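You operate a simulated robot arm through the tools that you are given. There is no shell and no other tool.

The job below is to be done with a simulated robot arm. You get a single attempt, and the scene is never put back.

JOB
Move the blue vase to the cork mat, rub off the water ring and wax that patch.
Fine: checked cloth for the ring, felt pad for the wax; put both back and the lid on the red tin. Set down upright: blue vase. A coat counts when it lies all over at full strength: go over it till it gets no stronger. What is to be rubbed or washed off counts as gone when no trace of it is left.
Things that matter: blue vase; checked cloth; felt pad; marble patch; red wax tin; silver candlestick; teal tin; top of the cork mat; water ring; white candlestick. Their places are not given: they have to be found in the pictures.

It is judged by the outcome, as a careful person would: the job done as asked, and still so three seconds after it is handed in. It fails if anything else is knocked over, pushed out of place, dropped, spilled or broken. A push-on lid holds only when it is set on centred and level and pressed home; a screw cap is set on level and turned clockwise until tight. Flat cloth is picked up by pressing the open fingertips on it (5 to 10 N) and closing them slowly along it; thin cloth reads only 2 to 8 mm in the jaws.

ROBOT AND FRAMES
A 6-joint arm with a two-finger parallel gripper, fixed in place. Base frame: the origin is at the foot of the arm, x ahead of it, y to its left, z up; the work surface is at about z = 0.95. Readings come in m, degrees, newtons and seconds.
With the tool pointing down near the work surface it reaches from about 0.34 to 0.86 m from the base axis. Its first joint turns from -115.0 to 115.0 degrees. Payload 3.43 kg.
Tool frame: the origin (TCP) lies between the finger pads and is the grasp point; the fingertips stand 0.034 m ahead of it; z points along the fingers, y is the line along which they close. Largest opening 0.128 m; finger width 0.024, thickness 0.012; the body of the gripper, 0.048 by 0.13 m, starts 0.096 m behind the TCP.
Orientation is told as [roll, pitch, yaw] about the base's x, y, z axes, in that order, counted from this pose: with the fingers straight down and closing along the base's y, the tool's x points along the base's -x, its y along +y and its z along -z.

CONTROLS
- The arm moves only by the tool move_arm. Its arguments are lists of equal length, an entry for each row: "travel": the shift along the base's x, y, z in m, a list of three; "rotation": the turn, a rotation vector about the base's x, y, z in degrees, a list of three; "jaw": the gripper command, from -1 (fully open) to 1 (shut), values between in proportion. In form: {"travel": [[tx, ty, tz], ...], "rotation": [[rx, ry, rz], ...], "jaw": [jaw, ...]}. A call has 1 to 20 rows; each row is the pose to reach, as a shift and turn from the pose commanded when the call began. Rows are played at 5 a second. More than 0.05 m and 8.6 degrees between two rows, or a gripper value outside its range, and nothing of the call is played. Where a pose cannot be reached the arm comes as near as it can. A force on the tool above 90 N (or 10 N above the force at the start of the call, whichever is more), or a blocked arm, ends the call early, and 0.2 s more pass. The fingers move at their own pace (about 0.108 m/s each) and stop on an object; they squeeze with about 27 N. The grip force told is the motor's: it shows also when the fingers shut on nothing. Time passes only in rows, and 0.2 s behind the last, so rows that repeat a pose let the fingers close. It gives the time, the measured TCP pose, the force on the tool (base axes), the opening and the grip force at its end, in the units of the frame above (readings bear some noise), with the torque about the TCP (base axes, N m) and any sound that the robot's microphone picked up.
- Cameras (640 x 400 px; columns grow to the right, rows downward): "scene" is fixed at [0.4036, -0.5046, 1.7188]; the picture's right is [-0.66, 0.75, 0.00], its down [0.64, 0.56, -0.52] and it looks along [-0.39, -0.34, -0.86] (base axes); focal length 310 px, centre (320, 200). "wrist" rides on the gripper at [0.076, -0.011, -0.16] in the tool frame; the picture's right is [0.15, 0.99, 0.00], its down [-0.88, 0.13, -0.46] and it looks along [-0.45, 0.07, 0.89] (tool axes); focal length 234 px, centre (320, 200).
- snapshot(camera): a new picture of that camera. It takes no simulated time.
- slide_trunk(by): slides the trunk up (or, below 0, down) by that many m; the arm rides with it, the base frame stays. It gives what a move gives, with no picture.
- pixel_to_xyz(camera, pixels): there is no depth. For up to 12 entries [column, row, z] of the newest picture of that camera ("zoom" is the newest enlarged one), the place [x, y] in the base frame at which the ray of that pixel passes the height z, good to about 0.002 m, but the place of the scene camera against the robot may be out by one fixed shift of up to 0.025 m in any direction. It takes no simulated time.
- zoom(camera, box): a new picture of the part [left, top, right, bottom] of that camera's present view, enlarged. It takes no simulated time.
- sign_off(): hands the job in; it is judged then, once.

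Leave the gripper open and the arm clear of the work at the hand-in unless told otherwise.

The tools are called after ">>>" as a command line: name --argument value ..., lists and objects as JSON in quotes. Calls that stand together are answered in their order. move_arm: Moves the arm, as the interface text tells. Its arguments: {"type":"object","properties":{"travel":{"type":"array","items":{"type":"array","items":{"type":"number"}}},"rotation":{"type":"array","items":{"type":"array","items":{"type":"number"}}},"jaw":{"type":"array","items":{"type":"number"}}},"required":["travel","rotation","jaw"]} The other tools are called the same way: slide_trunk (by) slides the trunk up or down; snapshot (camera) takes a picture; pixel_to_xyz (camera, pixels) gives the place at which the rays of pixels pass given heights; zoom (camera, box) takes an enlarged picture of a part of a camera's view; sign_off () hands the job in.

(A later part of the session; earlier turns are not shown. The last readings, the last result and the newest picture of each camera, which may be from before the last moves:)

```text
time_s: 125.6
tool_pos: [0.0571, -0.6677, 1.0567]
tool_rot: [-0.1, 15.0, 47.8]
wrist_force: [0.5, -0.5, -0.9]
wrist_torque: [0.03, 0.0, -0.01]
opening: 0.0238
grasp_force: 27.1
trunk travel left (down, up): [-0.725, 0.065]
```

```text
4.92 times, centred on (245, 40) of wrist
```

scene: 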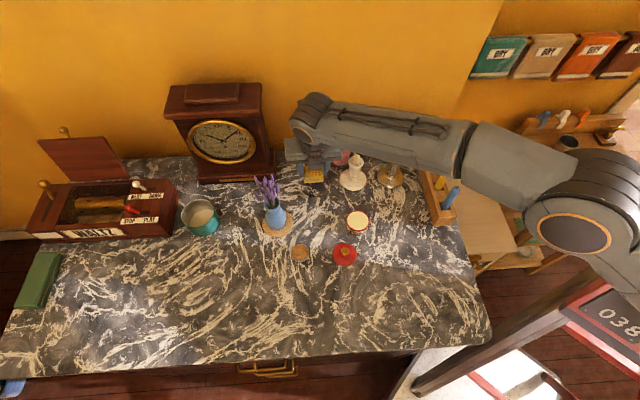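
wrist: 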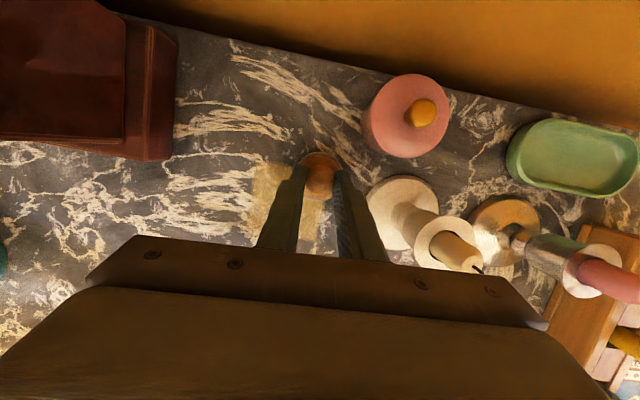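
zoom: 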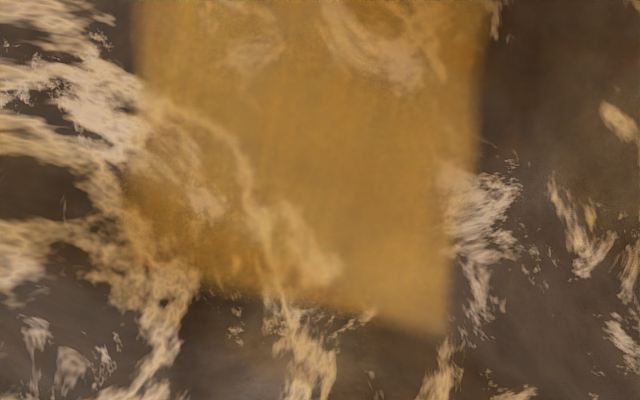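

The coat looks even. I magnify its left and right halves to compare strength.

>>> zoom --camera "scene" --box '[298, 170, 334, 200]'

>>> zoom --camera "scene" --box '[298, 184, 318, 200]'

```text
13.33 times, centred on (316, 185) of scene
```

zoom: 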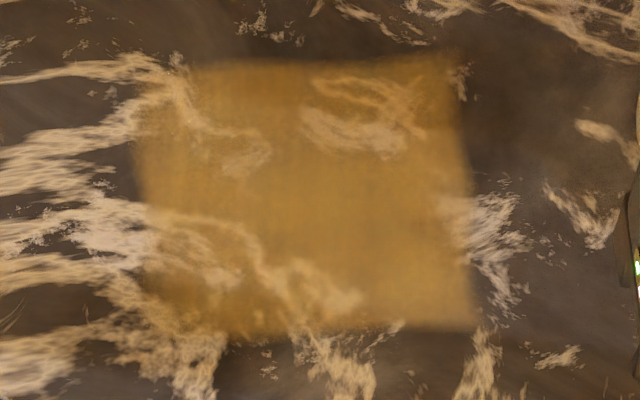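

```text
16.00 times, centred on (308, 192) of scene
```

zoom: 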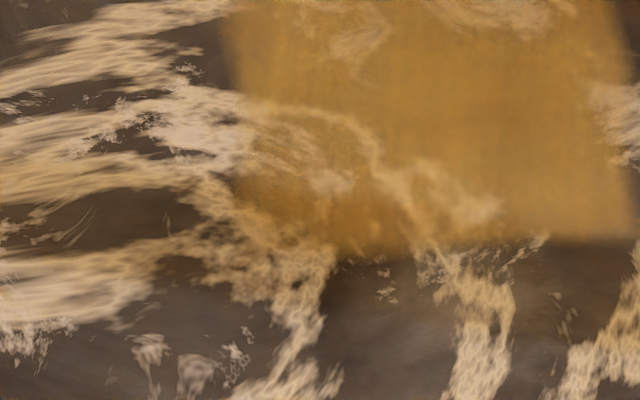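

The coat is strongest where the freshly loaded pad began (bottom right) and weaker at the left edge and bottom-left corner. So the pad runs out along the way. I reload and start at the left side this time.

>>> move_arm --travel '[[0, 0, -0.01], [0, 0, -0.02], [0, 0, -0.027], [0, 0, -0.0285], [0, 0, -0.0295], [0, 0, -0.0295]]' --rotation '[[0, 0, 0], [0, 0, 0], [0, 0, 0], [0, 0, 0], [0, 0, 0], [0, 0, 0]]' --jaw '[0.8, 0.8, 0.8, 0.8, 0.8, 0.8]'

>>> move_arm --travel '[[0, 0, -0.0007], [0.0015, 0, -0.0007], [0, 0.0015, -0.0007], [-0.0015, 0, -0.0007], [0, -0.0015, -0.0007], [0.0015, 0, -0.0007], [0, 0.0015, -0.0007], [-0.0015, 0, -0.0007], [0, 0, -0.0007]]' --rotation '[[0, 0, 0], [0, 0, 5], [0, 0, 8], [0, 0, 3], [0, 0, -3], [0, 0, 2], [0, 0, 5], [0, 0, 0], [0, 0, 0]]' --jaw '[0.8, 0.8, 0.8, 0.8, 0.8, 0.8, 0.8, 0.8, 0.8]'

```text
time_s: 127.0
tool_pos: [0.0558, -0.6686, 1.0281]
tool_rot: [-0.2, 15.1, 47.8]
wrist_force: [-0.5, 0.0, 3.3]
wrist_torque: [0.03, 0.0, 0.02]
opening: 0.0234
grasp_force: 27.1
trunk travel left (down, up): [-0.725, 0.065]
```

```text
time_s: 129.0
tool_pos: [0.0555, -0.6675, 1.0287]
tool_rot: [-0.1, 15.1, 47.8]
wrist_force: [-0.5, 1.5, 25.2]
wrist_torque: [0.05, 0.14, -0.01]
opening: 0.0233
grasp_force: 26.9
trunk travel left (down, up): [-0.725, 0.065]
```

Well loaded. I go to the bottom-left corner of the patch first (pad centre 28 mm out on both axes) and lower to contact.

>>> move_arm --travel '[[0, 0, 0.015], [0, 0, 0.03], [0, 0, 0.04], [0.002, -0.035, 0.04], [0.004, -0.07, 0.04], [0.006, -0.105, 0.04], [0.011, -0.14, 0.04], [0.0168, -0.169, 0.04], [0.0168, -0.169, 0.015], [0.0168, -0.169, -0.01], [0.0168, -0.169, -0.022], [0.0168, -0.169, -0.024], [0.0168, -0.169, -0.024]]' --rotation '[[0, 0, 0], [0, 0, 0], [0, 0, 0], [0, 0, 0], [0, 0, 0], [0, 0, 0], [0, 0, 0], [0, 0, 0], [0, 0, 0], [0, 0, 0], [0, 0, 0], [0, 0, 0], [0, 0, 0]]' --jaw '[0.8, 0.8, 0.8, 0.8, 0.8, 0.8, 0.8, 0.8, 0.8, 0.8, 0.8, 0.8, 0.8]'

>>> zoom --camera "scene" --box '[250, 150, 350, 220]'

```text
time_s: 131.8
tool_pos: [0.0739, -0.8377, 1.0041]
tool_rot: [-0.3, 15.1, 47.8]
wrist_force: [0.9, 1.5, 6.9]
wrist_torque: [0.17, -0.08, -0.01]
opening: 0.0237
grasp_force: 26.5
trunk travel left (down, up): [-0.725, 0.065]
```

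```text
5.71 times, centred on (300, 185) of scene
```

zoom: 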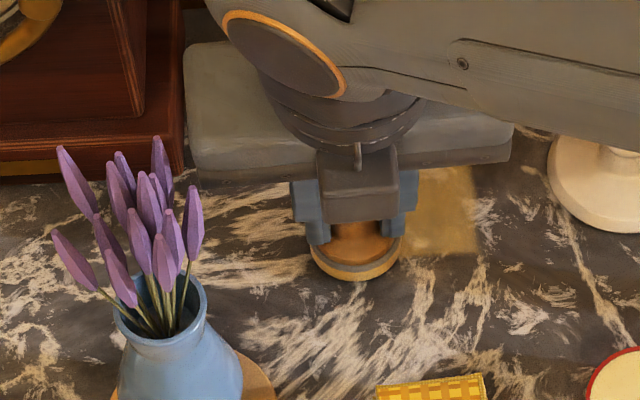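

Contact at 6.9 N over the corner. I check the real gap between the gripper body's end and the nearest flower tips.

>>> pixel_to_xyz --camera "scene" --pixels '[[272, 174.5, 1.14], [272, 174.5, 1.12], [279, 188, 1.12], [279, 188, 1.1], [277.2, 181.5, 1.09], [276, 160, 1.09], [276.5, 170, 1.1], [270.5, 203, 1.055]]'

```text
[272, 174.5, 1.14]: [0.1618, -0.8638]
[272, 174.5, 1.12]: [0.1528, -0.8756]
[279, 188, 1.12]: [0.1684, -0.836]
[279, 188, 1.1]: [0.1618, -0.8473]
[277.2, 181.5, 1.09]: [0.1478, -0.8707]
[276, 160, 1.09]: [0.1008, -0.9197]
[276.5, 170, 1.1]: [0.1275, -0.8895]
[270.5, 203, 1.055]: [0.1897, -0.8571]
```

The gap to the flower tips is only about a centimetre. I rotate the tool in place to yaw 90° (pad is round), which swings the gripper body away from the flowers for the left-side passes.

>>> move_arm --travel '[[-0.001, 0.0004, 0.001], [-0.002, 0.0008, 0.001], [-0.003, 0.0012, 0.001], [-0.004, 0.0016, 0.001], [-0.005, 0.002, 0.001], [-0.005, 0.002, 0.001]]' --rotation '[[0, 0, 8.4], [0, 0, 16.8], [0, 0, 25.2], [0, 0, 33.6], [0, 0, 42], [0, 0, 42]]' --jaw '[0.8, 0.8, 0.8, 0.8, 0.8, 0.8]'

>>> zoom --camera "scene" --box '[250, 150, 350, 220]'

>>> snapshot --camera "wrist"

```text
time_s: 133.2
tool_pos: [0.0777, -0.8335, 1.0034]
tool_rot: [0.5, 15.2, 89.2]
wrist_force: [1.5, -0.6, 2.6]
wrist_torque: [-0.02, -0.13, -0.03]
opening: 0.0236
grasp_force: 27.2
out of reach, approached as far as the arm can: row 5, 6
trunk travel left (down, up): [-0.725, 0.065]
```

```text
5.71 times, centred on (300, 185) of scene
```

zoom: 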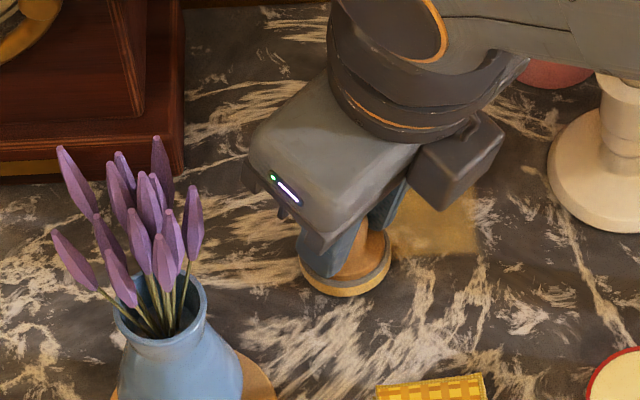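

```text
taken
```

wrist: 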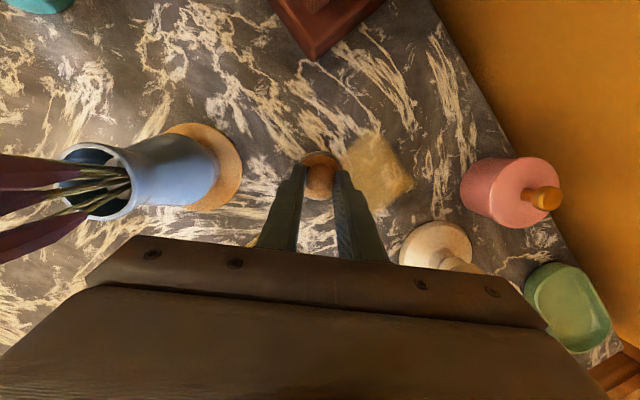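

Yaw 90° was just out of reach there, so the pad moved off a little. I turn back by 10° (yaw ≈79°), level the 0.5° roll, and shift back over the corner.

>>> move_arm --travel '[[-0.003, -0.0005, 0.001], [-0.0073, -0.0015, 0.001], [-0.0073, -0.0015, 0.001]]' --rotation '[[0.1, -0.24, -5], [0.19, -0.48, -10], [0.19, -0.48, -10]]' --jaw '[0.8, 0.8, 0.8]'

```text
time_s: 134.0
tool_pos: [0.0707, -0.8342, 1.006]
tool_rot: [-0.5, 14.8, 79.6]
wrist_force: [-0.2, 0.3, -1.1]
wrist_torque: [-0.02, 0.01, -0.04]
opening: 0.0236
grasp_force: 27.9
trunk travel left (down, up): [-0.725, 0.065]
```

I undo that small roll over-correction and lower to contact again.

>>> move_arm --travel '[[0, 0, -0.001], [0, 0, -0.002], [0, 0, -0.002]]' --rotation '[[-0.11, 0.51, -0.13], [-0.11, 0.51, -0.13], [-0.11, 0.51, -0.13]]' --jaw '[0.8, 0.8, 0.8]'

>>> move_arm --travel '[[0, 0, -0.001], [0, 0, -0.001]]' --rotation '[[0, 0, 0], [0, 0, 0]]' --jaw '[0.8, 0.8]'

```text
time_s: 134.8
tool_pos: [0.0715, -0.8348, 1.0034]
tool_rot: [-0.1, 15.1, 79.8]
wrist_force: [1.1, -0.5, 7.4]
wrist_torque: [0.03, -0.05, 0.03]
opening: 0.0237
grasp_force: 27.4
trunk travel left (down, up): [-0.725, 0.065]
```

```text
time_s: 135.4
tool_pos: [0.0698, -0.8342, 1.0036]
tool_rot: [-0.2, 15.2, 79.6]
wrist_force: [0.0, -1.1, 15.7]
wrist_torque: [0.0, 0.02, 0.0]
opening: 0.0237
grasp_force: 26.7
trunk travel left (down, up): [-0.725, 0.065]
```

15.7 N. I rub the bottom-left quarter of the square thoroughly.

>>> move_arm --travel '[[0.0085, 0.0004, 0], [-0.0007, -0.0128, 0], [-0.0101, -0.0232, 0], [-0.019, -0.0152, 0], [-0.0097, -0.0048, 0], [0.001, 0.0071, 0], [-0.0079, 0.0152, 0], [-0.0186, 0.0033, 0], [-0.028, -0.0071, 0], [-0.019, -0.0152, 0], [-0.0101, -0.0232, 0], [-0.0007, -0.0128, 0], [0.0085, 0.0004, 0], [0.001, 0.0071, 0], [-0.0097, -0.0048, 0], [-0.019, -0.0152, 0], [-0.0101, -0.0232, 0], [-0.0101, -0.0232, 0]]' --rotation '[[0, 0, 0], [0, 0, 0], [0, 0, 0], [0, 0, 0], [0, 0, 0], [0, 0, 0], [0, 0, 0], [0, 0, 0], [0, 0, 0], [0, 0, 0], [0, 0, 0], [0, 0, 0], [0, 0, 0], [0, 0, 0], [0, 0, 0], [0, 0, 0], [0, 0, 0], [0, 0, 0]]' --jaw '[0.8, 0.8, 0.8, 0.8, 0.8, 0.8, 0.8, 0.8, 0.8, 0.8, 0.8, 0.8, 0.8, 0.8, 0.8, 0.8, 0.8, 0.8]'

>>> zoom --camera "scene" --box '[280, 155, 360, 205]'

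>>> snapshot --camera "wrist"

```text
time_s: 139.2
tool_pos: [0.0603, -0.8584, 1.0026]
tool_rot: [0.0, 15.2, 79.7]
wrist_force: [-11.6, 0.6, 26.9]
wrist_torque: [-0.03, 0.54, 0.0]
opening: 0.0238
grasp_force: 26.8
trunk travel left (down, up): [-0.725, 0.065]
```

```text
8.00 times, centred on (320, 180) of scene
```

zoom: 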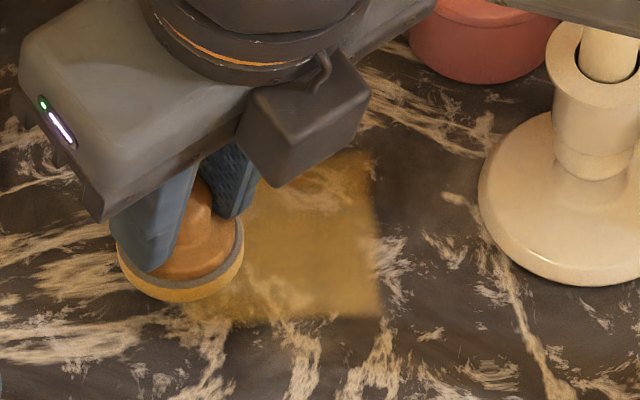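

```text
taken
```

wrist: 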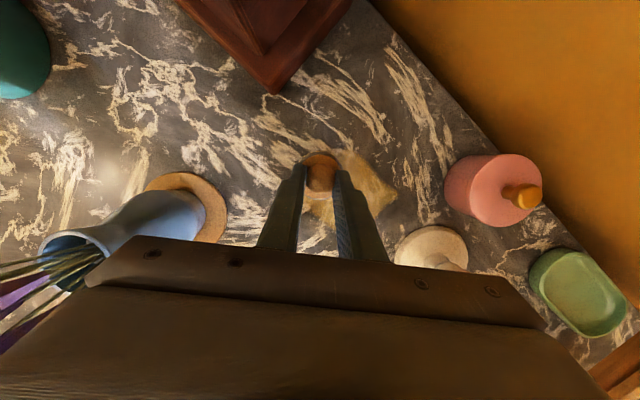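

The pad covered the left edge well. Now I lift slightly, turn back to yaw 48° and move to the top-left part.

>>> move_arm --travel '[[0, 0, 0.005], [-0.0013, -0.0025, 0.005], [-0.0026, -0.005, 0.005], [-0.004, -0.0075, 0.005], [-0.0053, -0.0102, 0.005], [-0.0053, -0.0102, 0.003], [-0.0053, -0.0102, 0.003]]' --rotation '[[0, 0, 0], [0, 0, -8], [0, 0, -16], [0, 0, -24], [0, 0, -31.8], [0, 0, -31.8], [0, 0, -31.8]]' --jaw '[0.8, 0.8, 0.8, 0.8, 0.8, 0.8, 0.8]'

>>> move_arm --travel '[[0, 0, -0.001], [0, 0, -0.002], [0, 0, -0.002]]' --rotation '[[0, 0, 0], [0, 0, 0], [0, 0, 0]]' --jaw '[0.8, 0.8, 0.8]'

```text
time_s: 140.8
tool_pos: [0.0551, -0.8668, 1.0052]
tool_rot: [0.0, 15.0, 47.9]
wrist_force: [-0.3, -0.5, -0.1]
wrist_torque: [-0.02, 0.04, -0.03]
opening: 0.0236
grasp_force: 27.0
trunk travel left (down, up): [-0.725, 0.065]
```

```text
time_s: 141.6
tool_pos: [0.056, -0.8676, 1.0037]
tool_rot: [-0.2, 15.1, 48.0]
wrist_force: [-0.1, 0.0, 7.2]
wrist_torque: [-0.01, -0.06, 0.0]
opening: 0.0233
grasp_force: 26.9
trunk travel left (down, up): [-0.725, 0.065]
```

7 N; I press 1 mm more and rub the top-left and along the top edge.

>>> move_arm --travel '[[0, 0, -0.001], [-0.0094, -0.0104, -0.001], [-0.0177, -0.0136, -0.001], [-0.0295, -0.0058, -0.001], [-0.0199, 0.0018, -0.001], [-0.0119, 0.0107, -0.001], [0, 0, -0.001], [-0.0094, -0.0104, -0.001], [-0.0177, -0.0136, -0.001], [-0.0295, -0.0058, -0.001], [-0.0427, 0.0034, -0.001], [-0.0546, 0.0142, -0.001], [-0.0637, 0.025, -0.001], [-0.0556, 0.0339, -0.001], [-0.0407, 0.0205, -0.001], [-0.0273, 0.0085, -0.001], [-0.0177, -0.0136, -0.001], [-0.0094, -0.0104, -0.001], [-0.0119, 0.0107, -0.001]]' --rotation '[[0, 0, 0], [0, 0, 0], [0, 0, 0], [0, 0, 0], [0, 0, 0], [0, 0, 0], [0, 0, 0], [0, 0, 0], [0, 0, 0], [0, 0, 0], [0, 0, 0], [0, 0, 0], [0, 0, 0], [0, 0, 0], [0, 0, 0], [0, 0, 0], [0, 0, 0], [0, 0, 0], [0, 0, 0]]' --jaw '[0.8, 0.8, 0.8, 0.8, 0.8, 0.8, 0.8, 0.8, 0.8, 0.8, 0.8, 0.8, 0.8, 0.8, 0.8, 0.8, 0.8, 0.8, 0.8]'

```text
time_s: 145.6
tool_pos: [0.0456, -0.8579, 1.0035]
tool_rot: [-0.3, 15.2, 47.9]
wrist_force: [4.5, -3.2, 20.3]
wrist_torque: [-0.18, -0.27, 0.03]
opening: 0.0235
grasp_force: 26.9
trunk travel left (down, up): [-0.725, 0.065]
```

I lift and return above the tin for a look and another load.

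>>> move_arm --travel '[[0, 0, 0.02], [0, 0, 0.05], [0.001, 0.035, 0.054], [0.002, 0.075, 0.054], [0.004, 0.115, 0.054], [0.008, 0.155, 0.054], [0.0123, 0.1888, 0.054], [0.0123, 0.1888, 0.054]]' --rotation '[[0, 0, 0], [0, 0, 0], [0, 0, 0], [0, 0, 0], [0, 0, 0], [0, 0, 0], [0, 0, 0], [0, 0, 0]]' --jaw '[0.8, 0.8, 0.8, 0.8, 0.8, 0.8, 0.8, 0.8]'

>>> zoom --camera "scene" --box '[298, 170, 334, 200]'

>>> zoom --camera "wrist" --box '[240, 120, 400, 220]'

```text
time_s: 147.4
tool_pos: [0.0568, -0.6693, 1.0553]
tool_rot: [-0.1, 15.0, 47.9]
wrist_force: [-0.7, -0.3, -0.9]
wrist_torque: [0.01, 0.0, -0.01]
opening: 0.0237
grasp_force: 27.1
trunk travel left (down, up): [-0.725, 0.065]
```

```text
13.33 times, centred on (316, 185) of scene
```

zoom: 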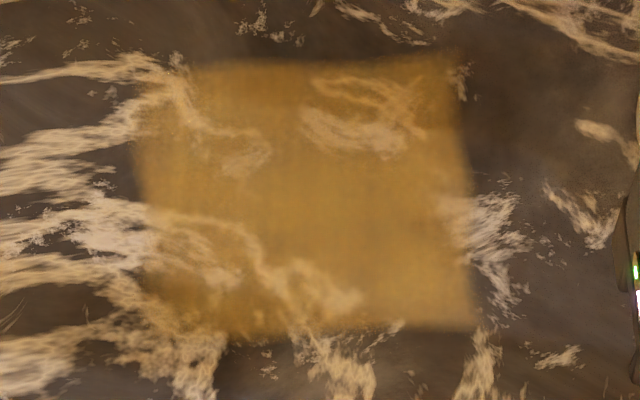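

```text
4.00 times, centred on (320, 170) of wrist
```

zoom: 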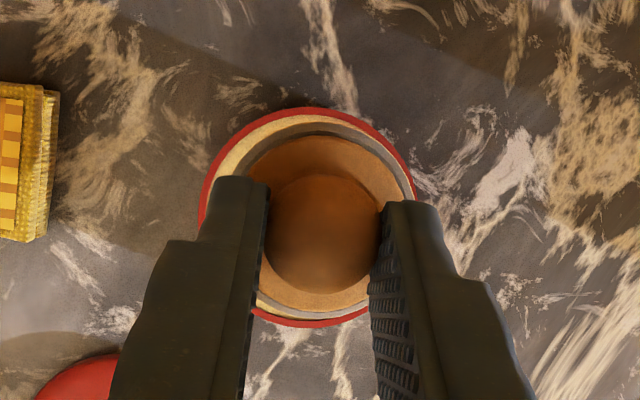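

Now the same magnified view of the bottom-left corner and top-right corner for comparison.

>>> zoom --camera "scene" --box '[298, 184, 318, 200]'

>>> zoom --camera "scene" --box '[314, 184, 334, 200]'

>>> zoom --camera "scene" --box '[298, 170, 318, 186]'

>>> zoom --camera "scene" --box '[314, 170, 334, 186]'

```text
16.00 times, centred on (308, 192) of scene
```

zoom: 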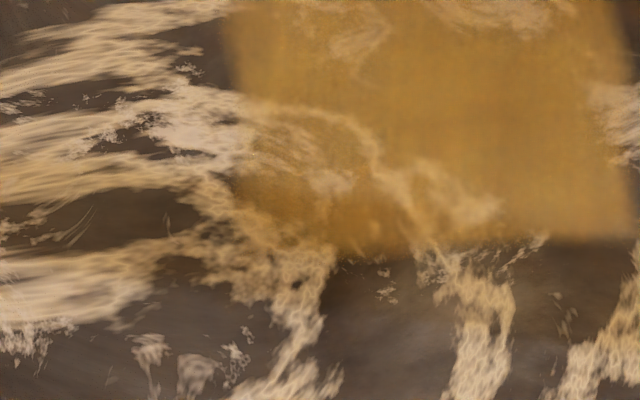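

```text
16.00 times, centred on (324, 192) of scene
```

zoom: 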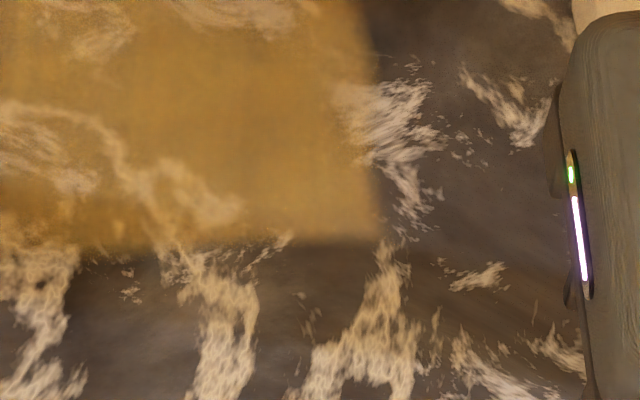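

```text
16.00 times, centred on (308, 178) of scene
```

zoom: 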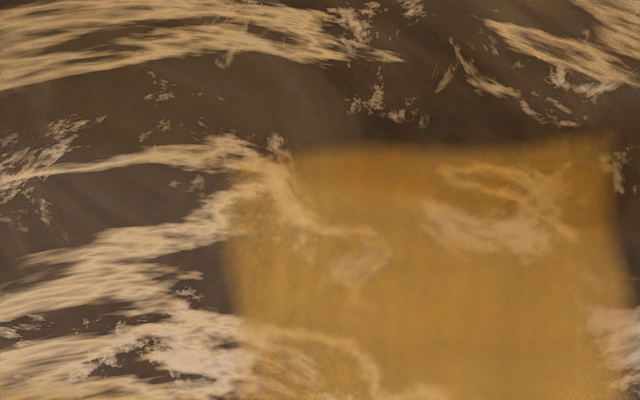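

```text
16.00 times, centred on (324, 178) of scene
```

zoom: 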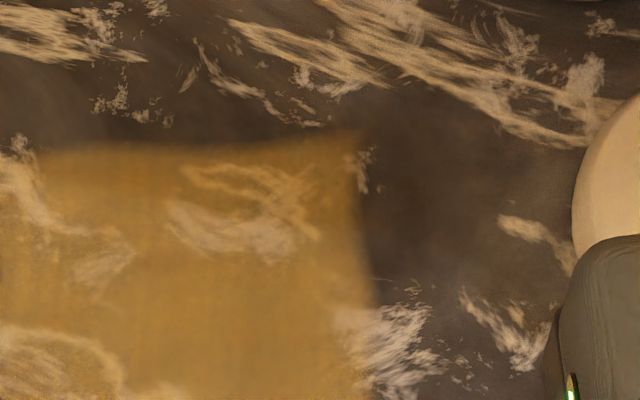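

The view is practically unchanged after heavy rubbing at the left, which suggests it is at full strength there; but light veins hide the left corners. I move the wrist camera closer over the patch to judge the corners.

>>> move_arm --travel '[[0.004, -0.02, 0.02], [0.008, -0.045, 0.04], [0.012, -0.07, 0.05], [0.016, -0.086, 0.05], [0.016, -0.086, 0.05]]' --rotation '[[0, 0, 0], [0, 0, 0], [0, 0, 0], [0, 0, 0], [0, 0, 0]]' --jaw '[0.8, 0.8, 0.8, 0.8, 0.8]'

>>> snapshot --camera "wrist"

>>> zoom --camera "wrist" --box '[230, 40, 358, 120]'

```text
time_s: 148.6
tool_pos: [0.0716, -0.7545, 1.1051]
tool_rot: [0.1, 15.0, 48.0]
wrist_force: [-0.4, 0.2, 0.4]
wrist_torque: [-0.02, 0.02, -0.03]
opening: 0.0237
grasp_force: 26.6
trunk travel left (down, up): [-0.725, 0.065]
```

```text
taken
```

wrist: 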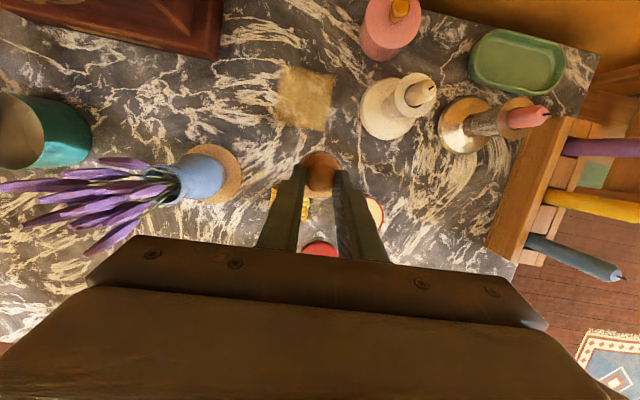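

```text
5.00 times, centred on (294, 80) of wrist
```

zoom: 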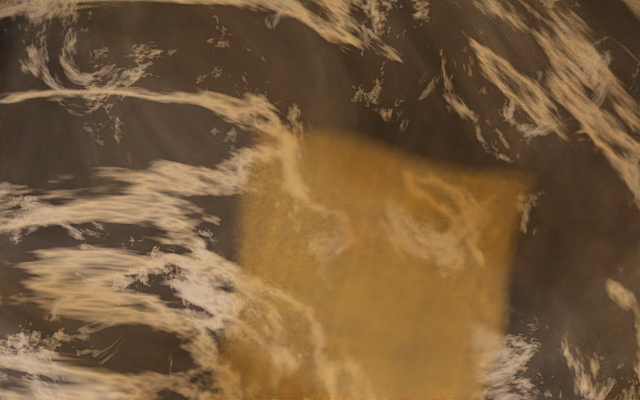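

>>> zoom --camera "wrist" --box '[264, 58, 348, 138]'

>>> pixel_to_xyz --camera "wrist" --pixels '[[284, 66, 0.95], [336, 75, 0.95], [327, 131, 0.95], [273, 121, 0.95], [304, 98, 0.95]]'

```text
5.00 times, centred on (306, 98) of wrist
```

zoom: 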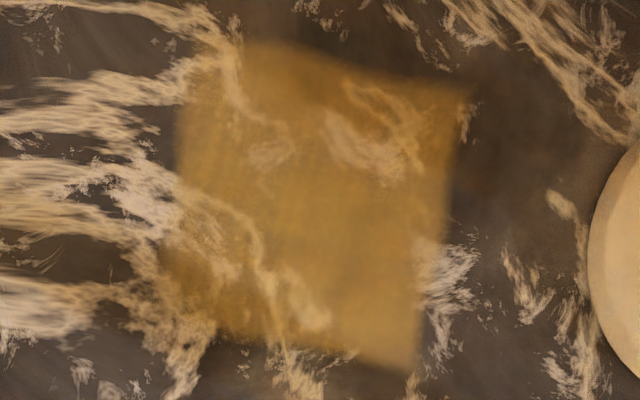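

```text
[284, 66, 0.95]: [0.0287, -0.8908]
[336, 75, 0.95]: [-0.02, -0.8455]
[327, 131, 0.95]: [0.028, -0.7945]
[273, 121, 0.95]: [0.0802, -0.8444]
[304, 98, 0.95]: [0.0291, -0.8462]
```

The square measures 0.07 m with centre (0.029,-0.844), matching my raster. The edges still look slightly softer, so I do another round: reload and go over all the edges, then compare the same views.

>>> move_arm --travel '[[-0.004, 0.02, 0], [-0.008, 0.045, -0.01], [-0.012, 0.07, -0.03], [-0.016, 0.086, -0.05], [-0.016, 0.086, -0.06], [-0.016, 0.086, -0.07], [-0.016, 0.086, -0.077], [-0.016, 0.086, -0.0785], [-0.016, 0.086, -0.0785]]' --rotation '[[0, 0, 0], [0, 0, 0], [0, 0, 0], [0, 0, 0], [0, 0, 0], [0, 0, 0], [0, 0, 0], [0, 0, 0], [0, 0, 0]]' --jaw '[0.8, 0.8, 0.8, 0.8, 0.8, 0.8, 0.8, 0.8, 0.8]'

>>> zoom --camera "wrist" --box '[240, 120, 400, 220]'

```text
time_s: 150.6
tool_pos: [0.055, -0.6682, 1.0298]
tool_rot: [-0.1, 15.1, 47.9]
wrist_force: [-0.3, 1.9, 13.8]
wrist_torque: [0.25, -0.04, -0.01]
opening: 0.0237
grasp_force: 26.8
trunk travel left (down, up): [-0.725, 0.065]
```

```text
4.00 times, centred on (320, 170) of wrist
```

zoom: 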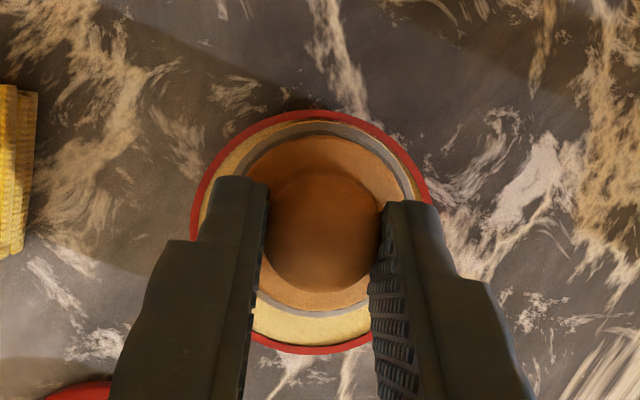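

The pad sits about 3.5 mm too far toward the far rim here. I raise it, shift it back by 3 mm toward the base, and lower again.

>>> move_arm --travel '[[0, 0, 0.005], [0.002, 0.0024, 0.006], [0.002, 0.0024, 0.003], [0.002, 0.0024, 0.0005], [0.002, 0.0024, 0.0005]]' --rotation '[[0, 0, 0], [0, 0, 0], [0, 0, 0], [0, 0, 0], [0, 0, 0]]' --jaw '[0.8, 0.8, 0.8, 0.8, 0.8]'

>>> zoom --camera "wrist" --box '[240, 120, 400, 220]'

```text
time_s: 151.8
tool_pos: [0.0567, -0.6661, 1.0284]
tool_rot: [-0.1, 15.2, 48.0]
wrist_force: [-0.2, 2.9, 10.3]
wrist_torque: [0.21, -0.03, -0.01]
opening: 0.0239
grasp_force: 27.4
trunk travel left (down, up): [-0.725, 0.065]
```

```text
4.00 times, centred on (320, 170) of wrist
```

zoom: 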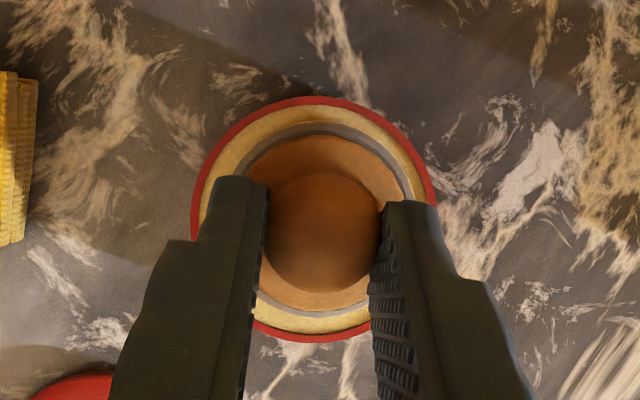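

Centred now with 10 N on the wax. I rub small circles to load.

>>> move_arm --travel '[[0.0015, 0, -0.0003], [0, 0.0015, -0.0003], [-0.0015, 0, -0.0003], [0, -0.0015, -0.0003], [0.0015, 0, -0.0003], [0, 0.0015, -0.0003], [-0.0015, 0, -0.0003], [0, 0, -0.0003]]' --rotation '[[0, 0, 5], [0, 0, 8], [0, 0, 3], [0, 0, -3], [0, 0, 2], [0, 0, 5], [0, 0, 0], [0, 0, 0]]' --jaw '[0.8, 0.8, 0.8, 0.8, 0.8, 0.8, 0.8, 0.8]'

>>> move_arm --travel '[[0, 0, 0.015], [0, 0, 0.03], [0, 0, 0.045], [0, 0, 0.045], [0, 0, 0.045], [0, 0, 0.045], [0, 0, 0.045]]' --rotation '[[0, 0, 0], [0, 0, 0], [0, 0, 7], [0, 0, 14], [0, 0, 21], [0, 0, 28], [0, 0, 28]]' --jaw '[0.8, 0.8, 0.8, 0.8, 0.8, 0.8, 0.8]'

>>> zoom --camera "scene" --box '[290, 160, 390, 230]'

```text
time_s: 153.6
tool_pos: [0.0569, -0.6659, 1.0281]
tool_rot: [0.0, 15.1, 47.8]
wrist_force: [-0.7, 3.0, 22.2]
wrist_torque: [0.05, 0.07, 0.0]
opening: 0.0236
grasp_force: 26.8
trunk travel left (down, up): [-0.725, 0.065]
```

```text
time_s: 155.2
tool_pos: [0.0577, -0.6659, 1.0734]
tool_rot: [-0.1, 15.0, 75.9]
wrist_force: [-0.1, 0.2, -0.4]
wrist_torque: [0.01, -0.03, 0.04]
opening: 0.0236
grasp_force: 27.4
trunk travel left (down, up): [-0.725, 0.065]
```

```text
5.71 times, centred on (340, 195) of scene
```

zoom: 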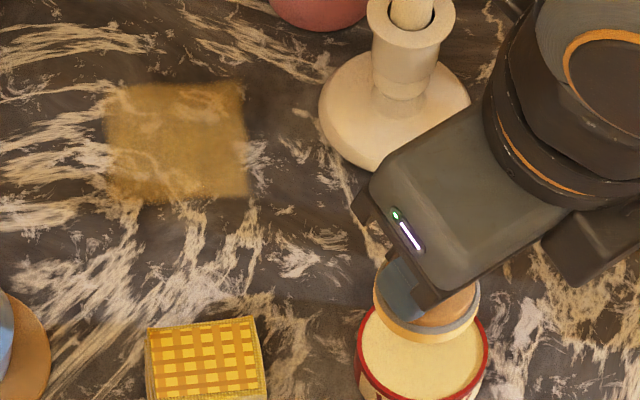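

Pad is loaded with yaw 76°. I travel to the bottom-left corner of the patch and lower.

>>> move_arm --travel '[[0.003, -0.035, 0], [0.006, -0.07, 0], [0.009, -0.105, 0], [0.011, -0.14, 0], [0.0131, -0.1693, 0], [0.0131, -0.1693, -0.025], [0.0131, -0.1693, -0.05], [0.0131, -0.1693, -0.065], [0.0131, -0.1693, -0.0675], [0.0131, -0.1693, -0.0675]]' --rotation '[[0, 0, 0], [0, 0, 0], [0, 0, 0], [0, 0, 0], [0, 0, 0], [0, 0, 0], [0, 0, 0], [0, 0, 0], [0, 0, 0], [0, 0, 0]]' --jaw '[0.8, 0.8, 0.8, 0.8, 0.8, 0.8, 0.8, 0.8, 0.8, 0.8]'

>>> move_arm --travel '[[0, 0, -0.001], [0, 0, -0.002], [0, 0, -0.002]]' --rotation '[[0, 0, 0], [0, 0, 0], [0, 0, 0]]' --jaw '[0.8, 0.8, 0.8]'

```text
time_s: 157.4
tool_pos: [0.0707, -0.8349, 1.0042]
tool_rot: [0.0, 14.9, 75.9]
wrist_force: [-0.1, 0.3, -0.7]
wrist_torque: [0.03, 0.0, 0.0]
opening: 0.0234
grasp_force: 27.2
trunk travel left (down, up): [-0.725, 0.065]
```

```text
time_s: 158.2
tool_pos: [0.0707, -0.8333, 1.0046]
tool_rot: [-0.1, 15.0, 75.9]
wrist_force: [-0.5, 1.6, 4.2]
wrist_torque: [0.1, 0.02, 0.0]
opening: 0.0235
grasp_force: 27.4
trunk travel left (down, up): [-0.725, 0.065]
```

Contact; I press 1 mm more and go over the left corner, left edge and bottom edge.

>>> move_arm --travel '[[0.0085, 0.0004, -0.001], [-0.0007, -0.0128, -0.001], [-0.0101, -0.0232, -0.001], [-0.019, -0.0152, -0.001], [-0.0097, -0.0048, -0.001], [0.0085, 0.0004, -0.001], [-0.0007, -0.0128, -0.001], [-0.0101, -0.0232, -0.001], [-0.0097, -0.0048, -0.001], [0.001, 0.0071, -0.001], [0.0085, 0.0004, -0.001], [0.001, 0.0071, -0.001], [-0.0079, 0.0152, -0.001], [-0.0198, 0.0259, -0.001], [-0.0317, 0.0366, -0.001], [-0.0447, 0.043, -0.001], [-0.0317, 0.0366, -0.001], [-0.0198, 0.0259, -0.001], [-0.0079, 0.0152, -0.001], [0.001, 0.0071, -0.001]]' --rotation '[[0, 0, 0], [0, 0, 0], [0, 0, 0], [0, 0, 0], [0, 0, 0], [0, 0, 0], [0, 0, 0], [0, 0, 0], [0, 0, 0], [0, 0, 0], [0, 0, 0], [0, 0, 0], [0, 0, 0], [0, 0, 0], [0, 0, 0], [0, 0, 0], [0, 0, 0], [0, 0, 0], [0, 0, 0], [0, 0, 0]]' --jaw '[0.8, 0.8, 0.8, 0.8, 0.8, 0.8, 0.8, 0.8, 0.8, 0.8, 0.8, 0.8, 0.8, 0.8, 0.8, 0.8, 0.8, 0.8, 0.8, 0.8]'

>>> zoom --camera "scene" --box '[280, 155, 360, 205]'

```text
time_s: 162.4
tool_pos: [0.0711, -0.8265, 1.0032]
tool_rot: [-0.1, 15.2, 76.0]
wrist_force: [-7.6, 6.0, 24.6]
wrist_torque: [0.18, 0.27, -0.05]
opening: 0.0238
grasp_force: 27.3
trunk travel left (down, up): [-0.725, 0.065]
```

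```text
8.00 times, centred on (320, 180) of scene
```

zoom: 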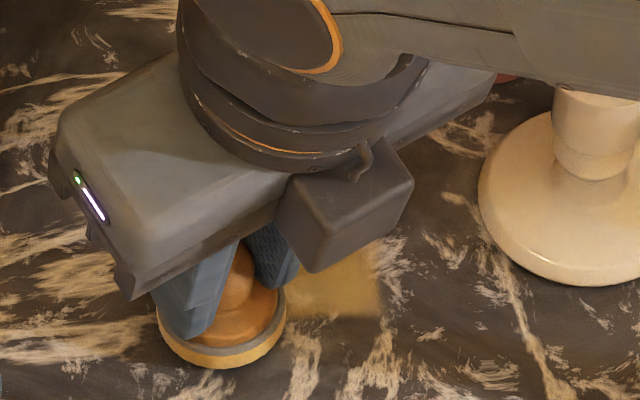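

Now I lift slightly, rotate to yaw 48° while moving to the top-left, and lower again.

>>> move_arm --travel '[[0, 0, 0.006], [-0.0044, -0.0099, 0.006], [-0.0087, -0.0197, 0.006], [-0.013, -0.0296, 0.006], [-0.0174, -0.0395, 0.006], [-0.0174, -0.0395, 0.0035], [-0.0174, -0.0395, 0.0015], [-0.0174, -0.0395, 0.0015]]' --rotation '[[0, 0, 0], [0, 0, -7], [0, 0, -14], [0, 0, -21], [0, 0, -28], [0, 0, -28], [0, 0, -28], [0, 0, -28]]' --jaw '[0.8, 0.8, 0.8, 0.8, 0.8, 0.8, 0.8, 0.8]'

>>> move_arm --travel '[[0, 0, -0.001], [0, 0, -0.001]]' --rotation '[[0, 0, 0], [0, 0, 0]]' --jaw '[0.8, 0.8]'

```text
time_s: 164.2
tool_pos: [0.0548, -0.8675, 1.0034]
tool_rot: [-0.1, 15.0, 47.9]
wrist_force: [0.0, -1.0, 2.4]
wrist_torque: [0.02, -0.03, 0.0]
opening: 0.0239
grasp_force: 27.0
trunk travel left (down, up): [-0.725, 0.065]
```

```text
time_s: 164.8
tool_pos: [0.055, -0.8665, 1.0037]
tool_rot: [-0.1, 15.1, 47.9]
wrist_force: [0.2, 1.1, 10.0]
wrist_torque: [0.16, -0.07, -0.02]
opening: 0.0235
grasp_force: 27.3
trunk travel left (down, up): [-0.725, 0.065]
```

10 N. I rub the rest of the left edge, then top, right edge and interior.

>>> move_arm --travel '[[-0.0094, -0.0104, -0.0007], [-0.0177, -0.0136, -0.0007], [-0.0295, -0.0058, -0.0007], [-0.0177, -0.0136, -0.0007], [-0.0094, -0.0104, -0.0007], [0, 0, -0.0007], [-0.0094, -0.0104, -0.0007], [-0.0177, -0.0136, -0.0007], [-0.0295, -0.0058, -0.0007], [-0.0427, 0.0034, -0.0007], [-0.0546, 0.0142, -0.0007], [-0.0627, 0.0243, -0.0007], [-0.0514, 0.0355, -0.0007], [-0.0407, 0.0474, -0.0007], [-0.03, 0.0593, -0.0007], [-0.0206, 0.0697, -0.0007], [-0.0154, 0.0516, -0.0007], [-0.0288, 0.0367, -0.0007], [-0.0422, 0.0219, -0.0007], [-0.0259, 0.0071, -0.0007]]' --rotation '[[0, 0, 0], [0, 0, 0], [0, 0, 0], [0, 0, 0], [0, 0, 0], [0, 0, 0], [0, 0, 0], [0, 0, 0], [0, 0, 0], [0, 0, 0], [0, 0, 0], [0, 0, 0], [0, 0, 0], [0, 0, 0], [0, 0, 0], [0, 0, 0], [0, 0, 0], [0, 0, 0], [0, 0, 0], [0, 0, 0]]' --jaw '[0.8, 0.8, 0.8, 0.8, 0.8, 0.8, 0.8, 0.8, 0.8, 0.8, 0.8, 0.8, 0.8, 0.8, 0.8, 0.8, 0.8, 0.8, 0.8, 0.8]'

```text
time_s: 169.0
tool_pos: [0.0246, -0.8596, 1.0037]
tool_rot: [-0.2, 15.2, 47.7]
wrist_force: [-11.0, 1.8, 23.6]
wrist_torque: [0.01, 0.52, -0.03]
opening: 0.0238
grasp_force: 27.1
trunk travel left (down, up): [-0.725, 0.065]
```

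I lift off and take the same comparison view as before (TCP ≈(0.0716,-0.7545,1.105)).

>>> move_arm --travel '[[0, 0, 0.02], [0, 0, 0.05], [0.008, 0.03, 0.075], [0.02, 0.06, 0.09], [0.032, 0.085, 0.1], [0.043, 0.1055, 0.102], [0.043, 0.1055, 0.102]]' --rotation '[[0, 0, 0], [0, 0, 0], [0, 0, 0], [0, 0, 0], [0, 0, 0], [0, 0, 0], [0, 0, 0]]' --jaw '[0.8, 0.8, 0.8, 0.8, 0.8, 0.8, 0.8]'

>>> zoom --camera "wrist" --box '[264, 58, 348, 138]'

>>> zoom --camera "wrist" --box '[264, 90, 312, 130]'

```text
time_s: 170.6
tool_pos: [0.072, -0.7539, 1.1042]
tool_rot: [0.0, 15.0, 47.9]
wrist_force: [-0.2, -0.5, -1.2]
wrist_torque: [0.03, 0.01, 0.01]
opening: 0.0237
grasp_force: 25.9
trunk travel left (down, up): [-0.725, 0.065]
```

```text
5.00 times, centred on (306, 98) of wrist
```

zoom: 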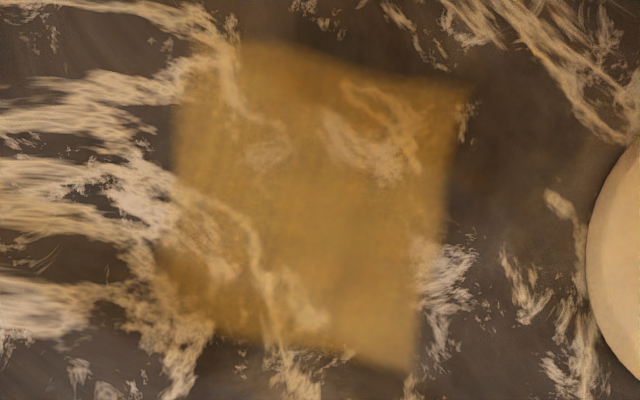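

```text
10.00 times, centred on (288, 110) of wrist
```

zoom: 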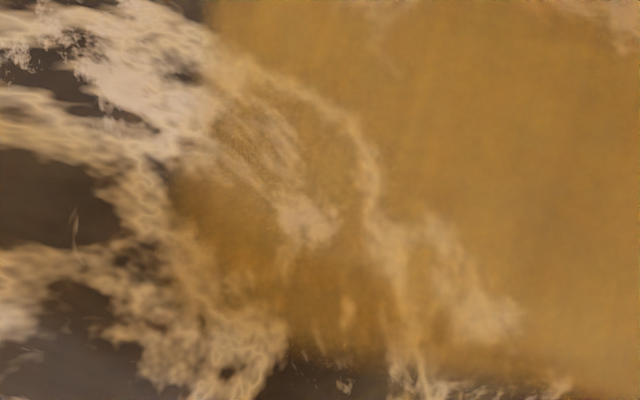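

The coat looks the same as before this round, so it no longer gets stronger. Now I return the pad to its home at (0.2138,-0.7312).

>>> move_arm --travel '[[0.02, 0.03, -0.01], [0.05, 0.042, -0.025], [0.085, 0.042, -0.03], [0.12, 0.038, -0.03], [0.1458, 0.0287, -0.03], [0.1458, 0.0287, -0.055], [0.1458, 0.0287, -0.08], [0.1458, 0.0287, -0.095], [0.1458, 0.0287, -0.095]]' --rotation '[[0, 0, 0], [0, 0, 0], [0, 0, 0], [0, 0, 0], [0, 0, 0], [0, 0, 0], [0, 0, 0], [0, 0, 0], [0, 0, 0]]' --jaw '[0.8, 0.8, 0.8, 0.8, 0.8, 0.8, 0.8, 0.8, 0.8]'

>>> snapshot --camera "wrist"

```text
time_s: 172.6
tool_pos: [0.2182, -0.7279, 1.0079]
tool_rot: [0.0, 15.0, 47.9]
wrist_force: [-0.4, 0.1, -1.2]
wrist_torque: [0.02, 0.01, -0.02]
opening: 0.0235
grasp_force: 26.8
trunk travel left (down, up): [-0.725, 0.065]
```

```text
taken
```

wrist: 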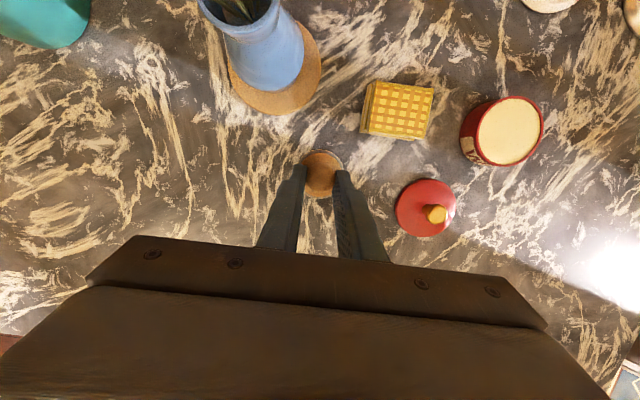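

I shift 2 mm in y to match the original spot and lower to contact.

>>> move_arm --travel '[[0, 0.002, -0.001], [0, 0.002, -0.003], [0, 0.002, -0.003]]' --rotation '[[0, 0, 0], [0, 0, 0], [0, 0, 0]]' --jaw '[0.8, 0.8, 0.8]'

>>> move_arm --travel '[[0, 0, -0.001], [0, 0, -0.001]]' --rotation '[[0, 0, 0], [0, 0, 0]]' --jaw '[0.8, 0.8]'

```text
time_s: 173.4
tool_pos: [0.2169, -0.7247, 1.007]
tool_rot: [0.0, 14.9, 47.9]
wrist_force: [-0.2, -0.5, -0.1]
wrist_torque: [0.01, -0.03, 0.0]
opening: 0.024
grasp_force: 26.7
trunk travel left (down, up): [-0.725, 0.065]
```

```text
time_s: 174.0
tool_pos: [0.2169, -0.7232, 1.0045]
tool_rot: [0.1, 15.1, 47.9]
wrist_force: [0.3, 0.5, -0.7]
wrist_torque: [-0.03, 0.01, 0.02]
opening: 0.0236
grasp_force: 27.0
trunk travel left (down, up): [-0.725, 0.065]
```

>>> move_arm --travel '[[0, 0, -0.001], [0, 0, -0.001]]' --rotation '[[0, 0, 0], [0, 0, 0]]' --jaw '[0.8, 0.8]'

>>> move_arm --travel '[[0, 0, -0.001], [0, 0, -0.001]]' --rotation '[[0, 0, 0], [0, 0, 0]]' --jaw '[0.8, 0.8]'

```text
time_s: 174.6
tool_pos: [0.2172, -0.7234, 1.0041]
tool_rot: [-0.1, 15.1, 47.9]
wrist_force: [-0.6, -0.2, -0.2]
wrist_torque: [0.01, 0.0, 0.02]
opening: 0.0234
grasp_force: 27.6
trunk travel left (down, up): [-0.725, 0.065]
```

```text
time_s: 175.2
tool_pos: [0.2166, -0.7242, 1.0035]
tool_rot: [-0.1, 15.0, 48.0]
wrist_force: [0.2, 1.4, 7.0]
wrist_torque: [0.22, -0.03, -0.01]
opening: 0.0235
grasp_force: 27.2
trunk travel left (down, up): [-0.725, 0.065]
```

The pad stands on the marble (7 N). I open slowly and rise.

>>> move_arm --travel '[[0, 0, 0], [0, 0, 0], [0, 0, 0], [0, 0, 0], [0, 0, 0.015], [0, 0, 0.04], [0.003, 0.005, 0.065], [0.01, 0.011, 0.08], [0.01, 0.011, 0.08]]' --rotation '[[0, 0, 0], [0, 0, 0], [0, 0, 0], [0, 0, 0], [0, 0, 0], [0, 0, 0], [0, 0, 0], [0, 0, 0], [0, 0, 0]]' --jaw '[0.55, 0.4, 0.2, 0.0, 0.0, 0.0, 0.0, 0.0, 0.0]'

>>> snapshot --camera "wrist"

>>> pixel_to_xyz --camera "wrist" --pixels '[[318, 158, 0.955]]'

```text
time_s: 177.2
tool_pos: [0.2265, -0.7136, 1.0823]
tool_rot: [0.0, 15.0, 47.9]
wrist_force: [-0.4, -0.5, -0.4]
wrist_torque: [-0.02, 0.03, -0.01]
opening: 0.0639
grasp_force: 0.0
trunk travel left (down, up): [-0.725, 0.065]
```

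```text
taken
```

wrist: 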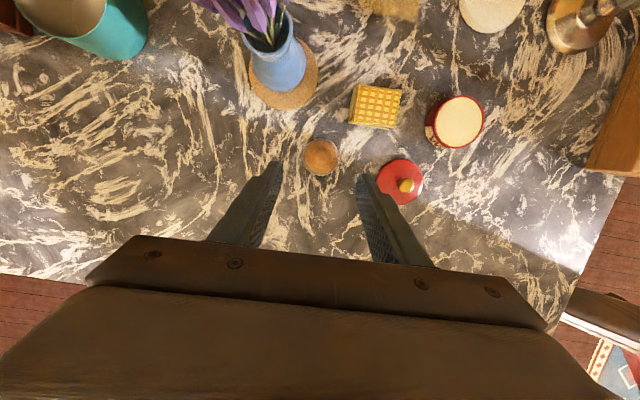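

```text
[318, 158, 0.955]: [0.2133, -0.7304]
```

The pad is back at its spot (within ~3 mm). Next is the lid: I move so it is centred in the wrist view.

>>> move_arm --travel '[[-0.018, 0.022, 0.005], [-0.036, 0.044, 0.005], [-0.054, 0.066, 0], [-0.0718, 0.0872, 0], [-0.0718, 0.0872, 0]]' --rotation '[[0, 0, 0], [0, 0, 0], [0, 0, 0], [0, 0, 0], [0, 0, 0]]' --jaw '[0.0, 0.0, 0.0, 0.0, 0.0]'

>>> snapshot --camera "wrist"

>>> zoom --camera "wrist" --box '[272, 130, 368, 190]'

>>> zoom --camera "scene" --box '[284, 200, 396, 270]'

```text
time_s: 178.4
tool_pos: [0.1544, -0.6247, 1.0826]
tool_rot: [0.0, 15.0, 48.0]
wrist_force: [-0.8, 0.6, 0.3]
wrist_torque: [-0.04, -0.04, 0.0]
opening: 0.0641
grasp_force: 0.0
trunk travel left (down, up): [-0.725, 0.065]
```

```text
taken
```

wrist: 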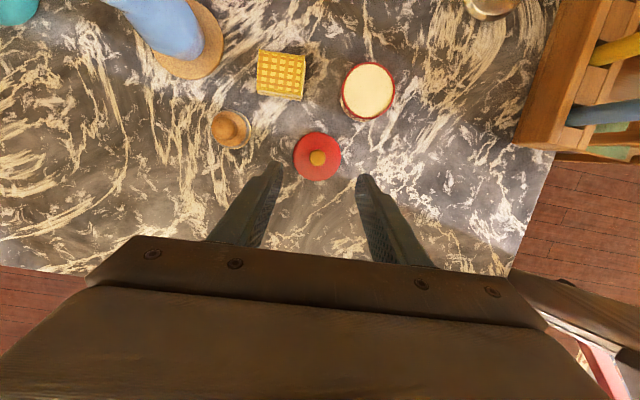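

```text
6.67 times, centred on (320, 160) of wrist
```

zoom: 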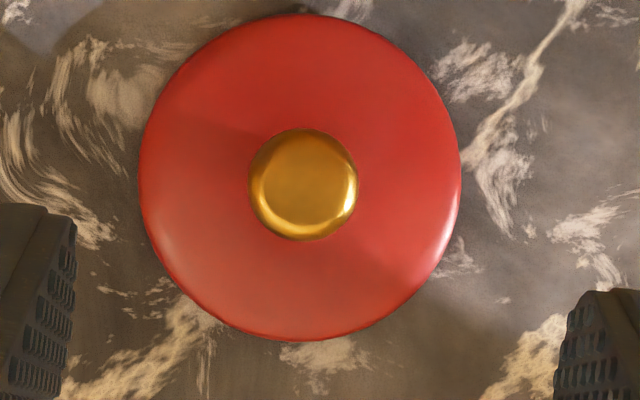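

```text
5.71 times, centred on (340, 235) of scene
```

zoom: 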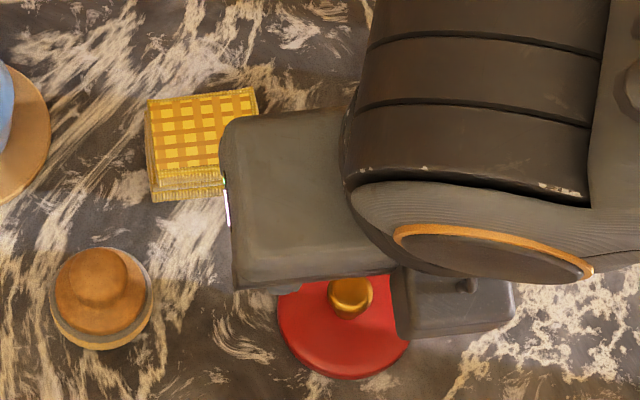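

>>> pixel_to_xyz --camera "wrist" --pixels '[[317.1, 156.55, 0.955], [293, 156.55, 0.955], [341.2, 156.55, 0.955], [317.5, 157.6, 0.97], [317.5, 157.6, 0.98], [309.2, 157.6, 0.972], [325.7, 157.6, 0.972], [367, 90, 0.983], [341, 92, 0.983], [395, 92, 0.983], [368, 62, 0.983], [368, 118, 0.983]]'

>>> zoom --camera "wrist" --box '[320, 50, 416, 130]'

```text
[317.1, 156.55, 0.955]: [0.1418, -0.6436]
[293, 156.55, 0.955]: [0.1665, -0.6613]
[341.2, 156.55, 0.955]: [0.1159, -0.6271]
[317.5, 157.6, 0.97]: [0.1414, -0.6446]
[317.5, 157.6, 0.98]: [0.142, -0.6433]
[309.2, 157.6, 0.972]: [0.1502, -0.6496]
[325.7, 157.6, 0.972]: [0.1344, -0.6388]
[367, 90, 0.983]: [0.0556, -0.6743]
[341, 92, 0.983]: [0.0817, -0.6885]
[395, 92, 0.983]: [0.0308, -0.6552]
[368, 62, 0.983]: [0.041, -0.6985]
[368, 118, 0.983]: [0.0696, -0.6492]
```

```text
5.00 times, centred on (368, 90) of wrist
```

zoom: 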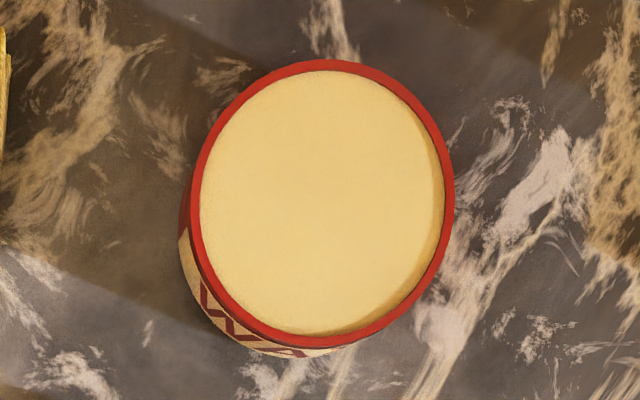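

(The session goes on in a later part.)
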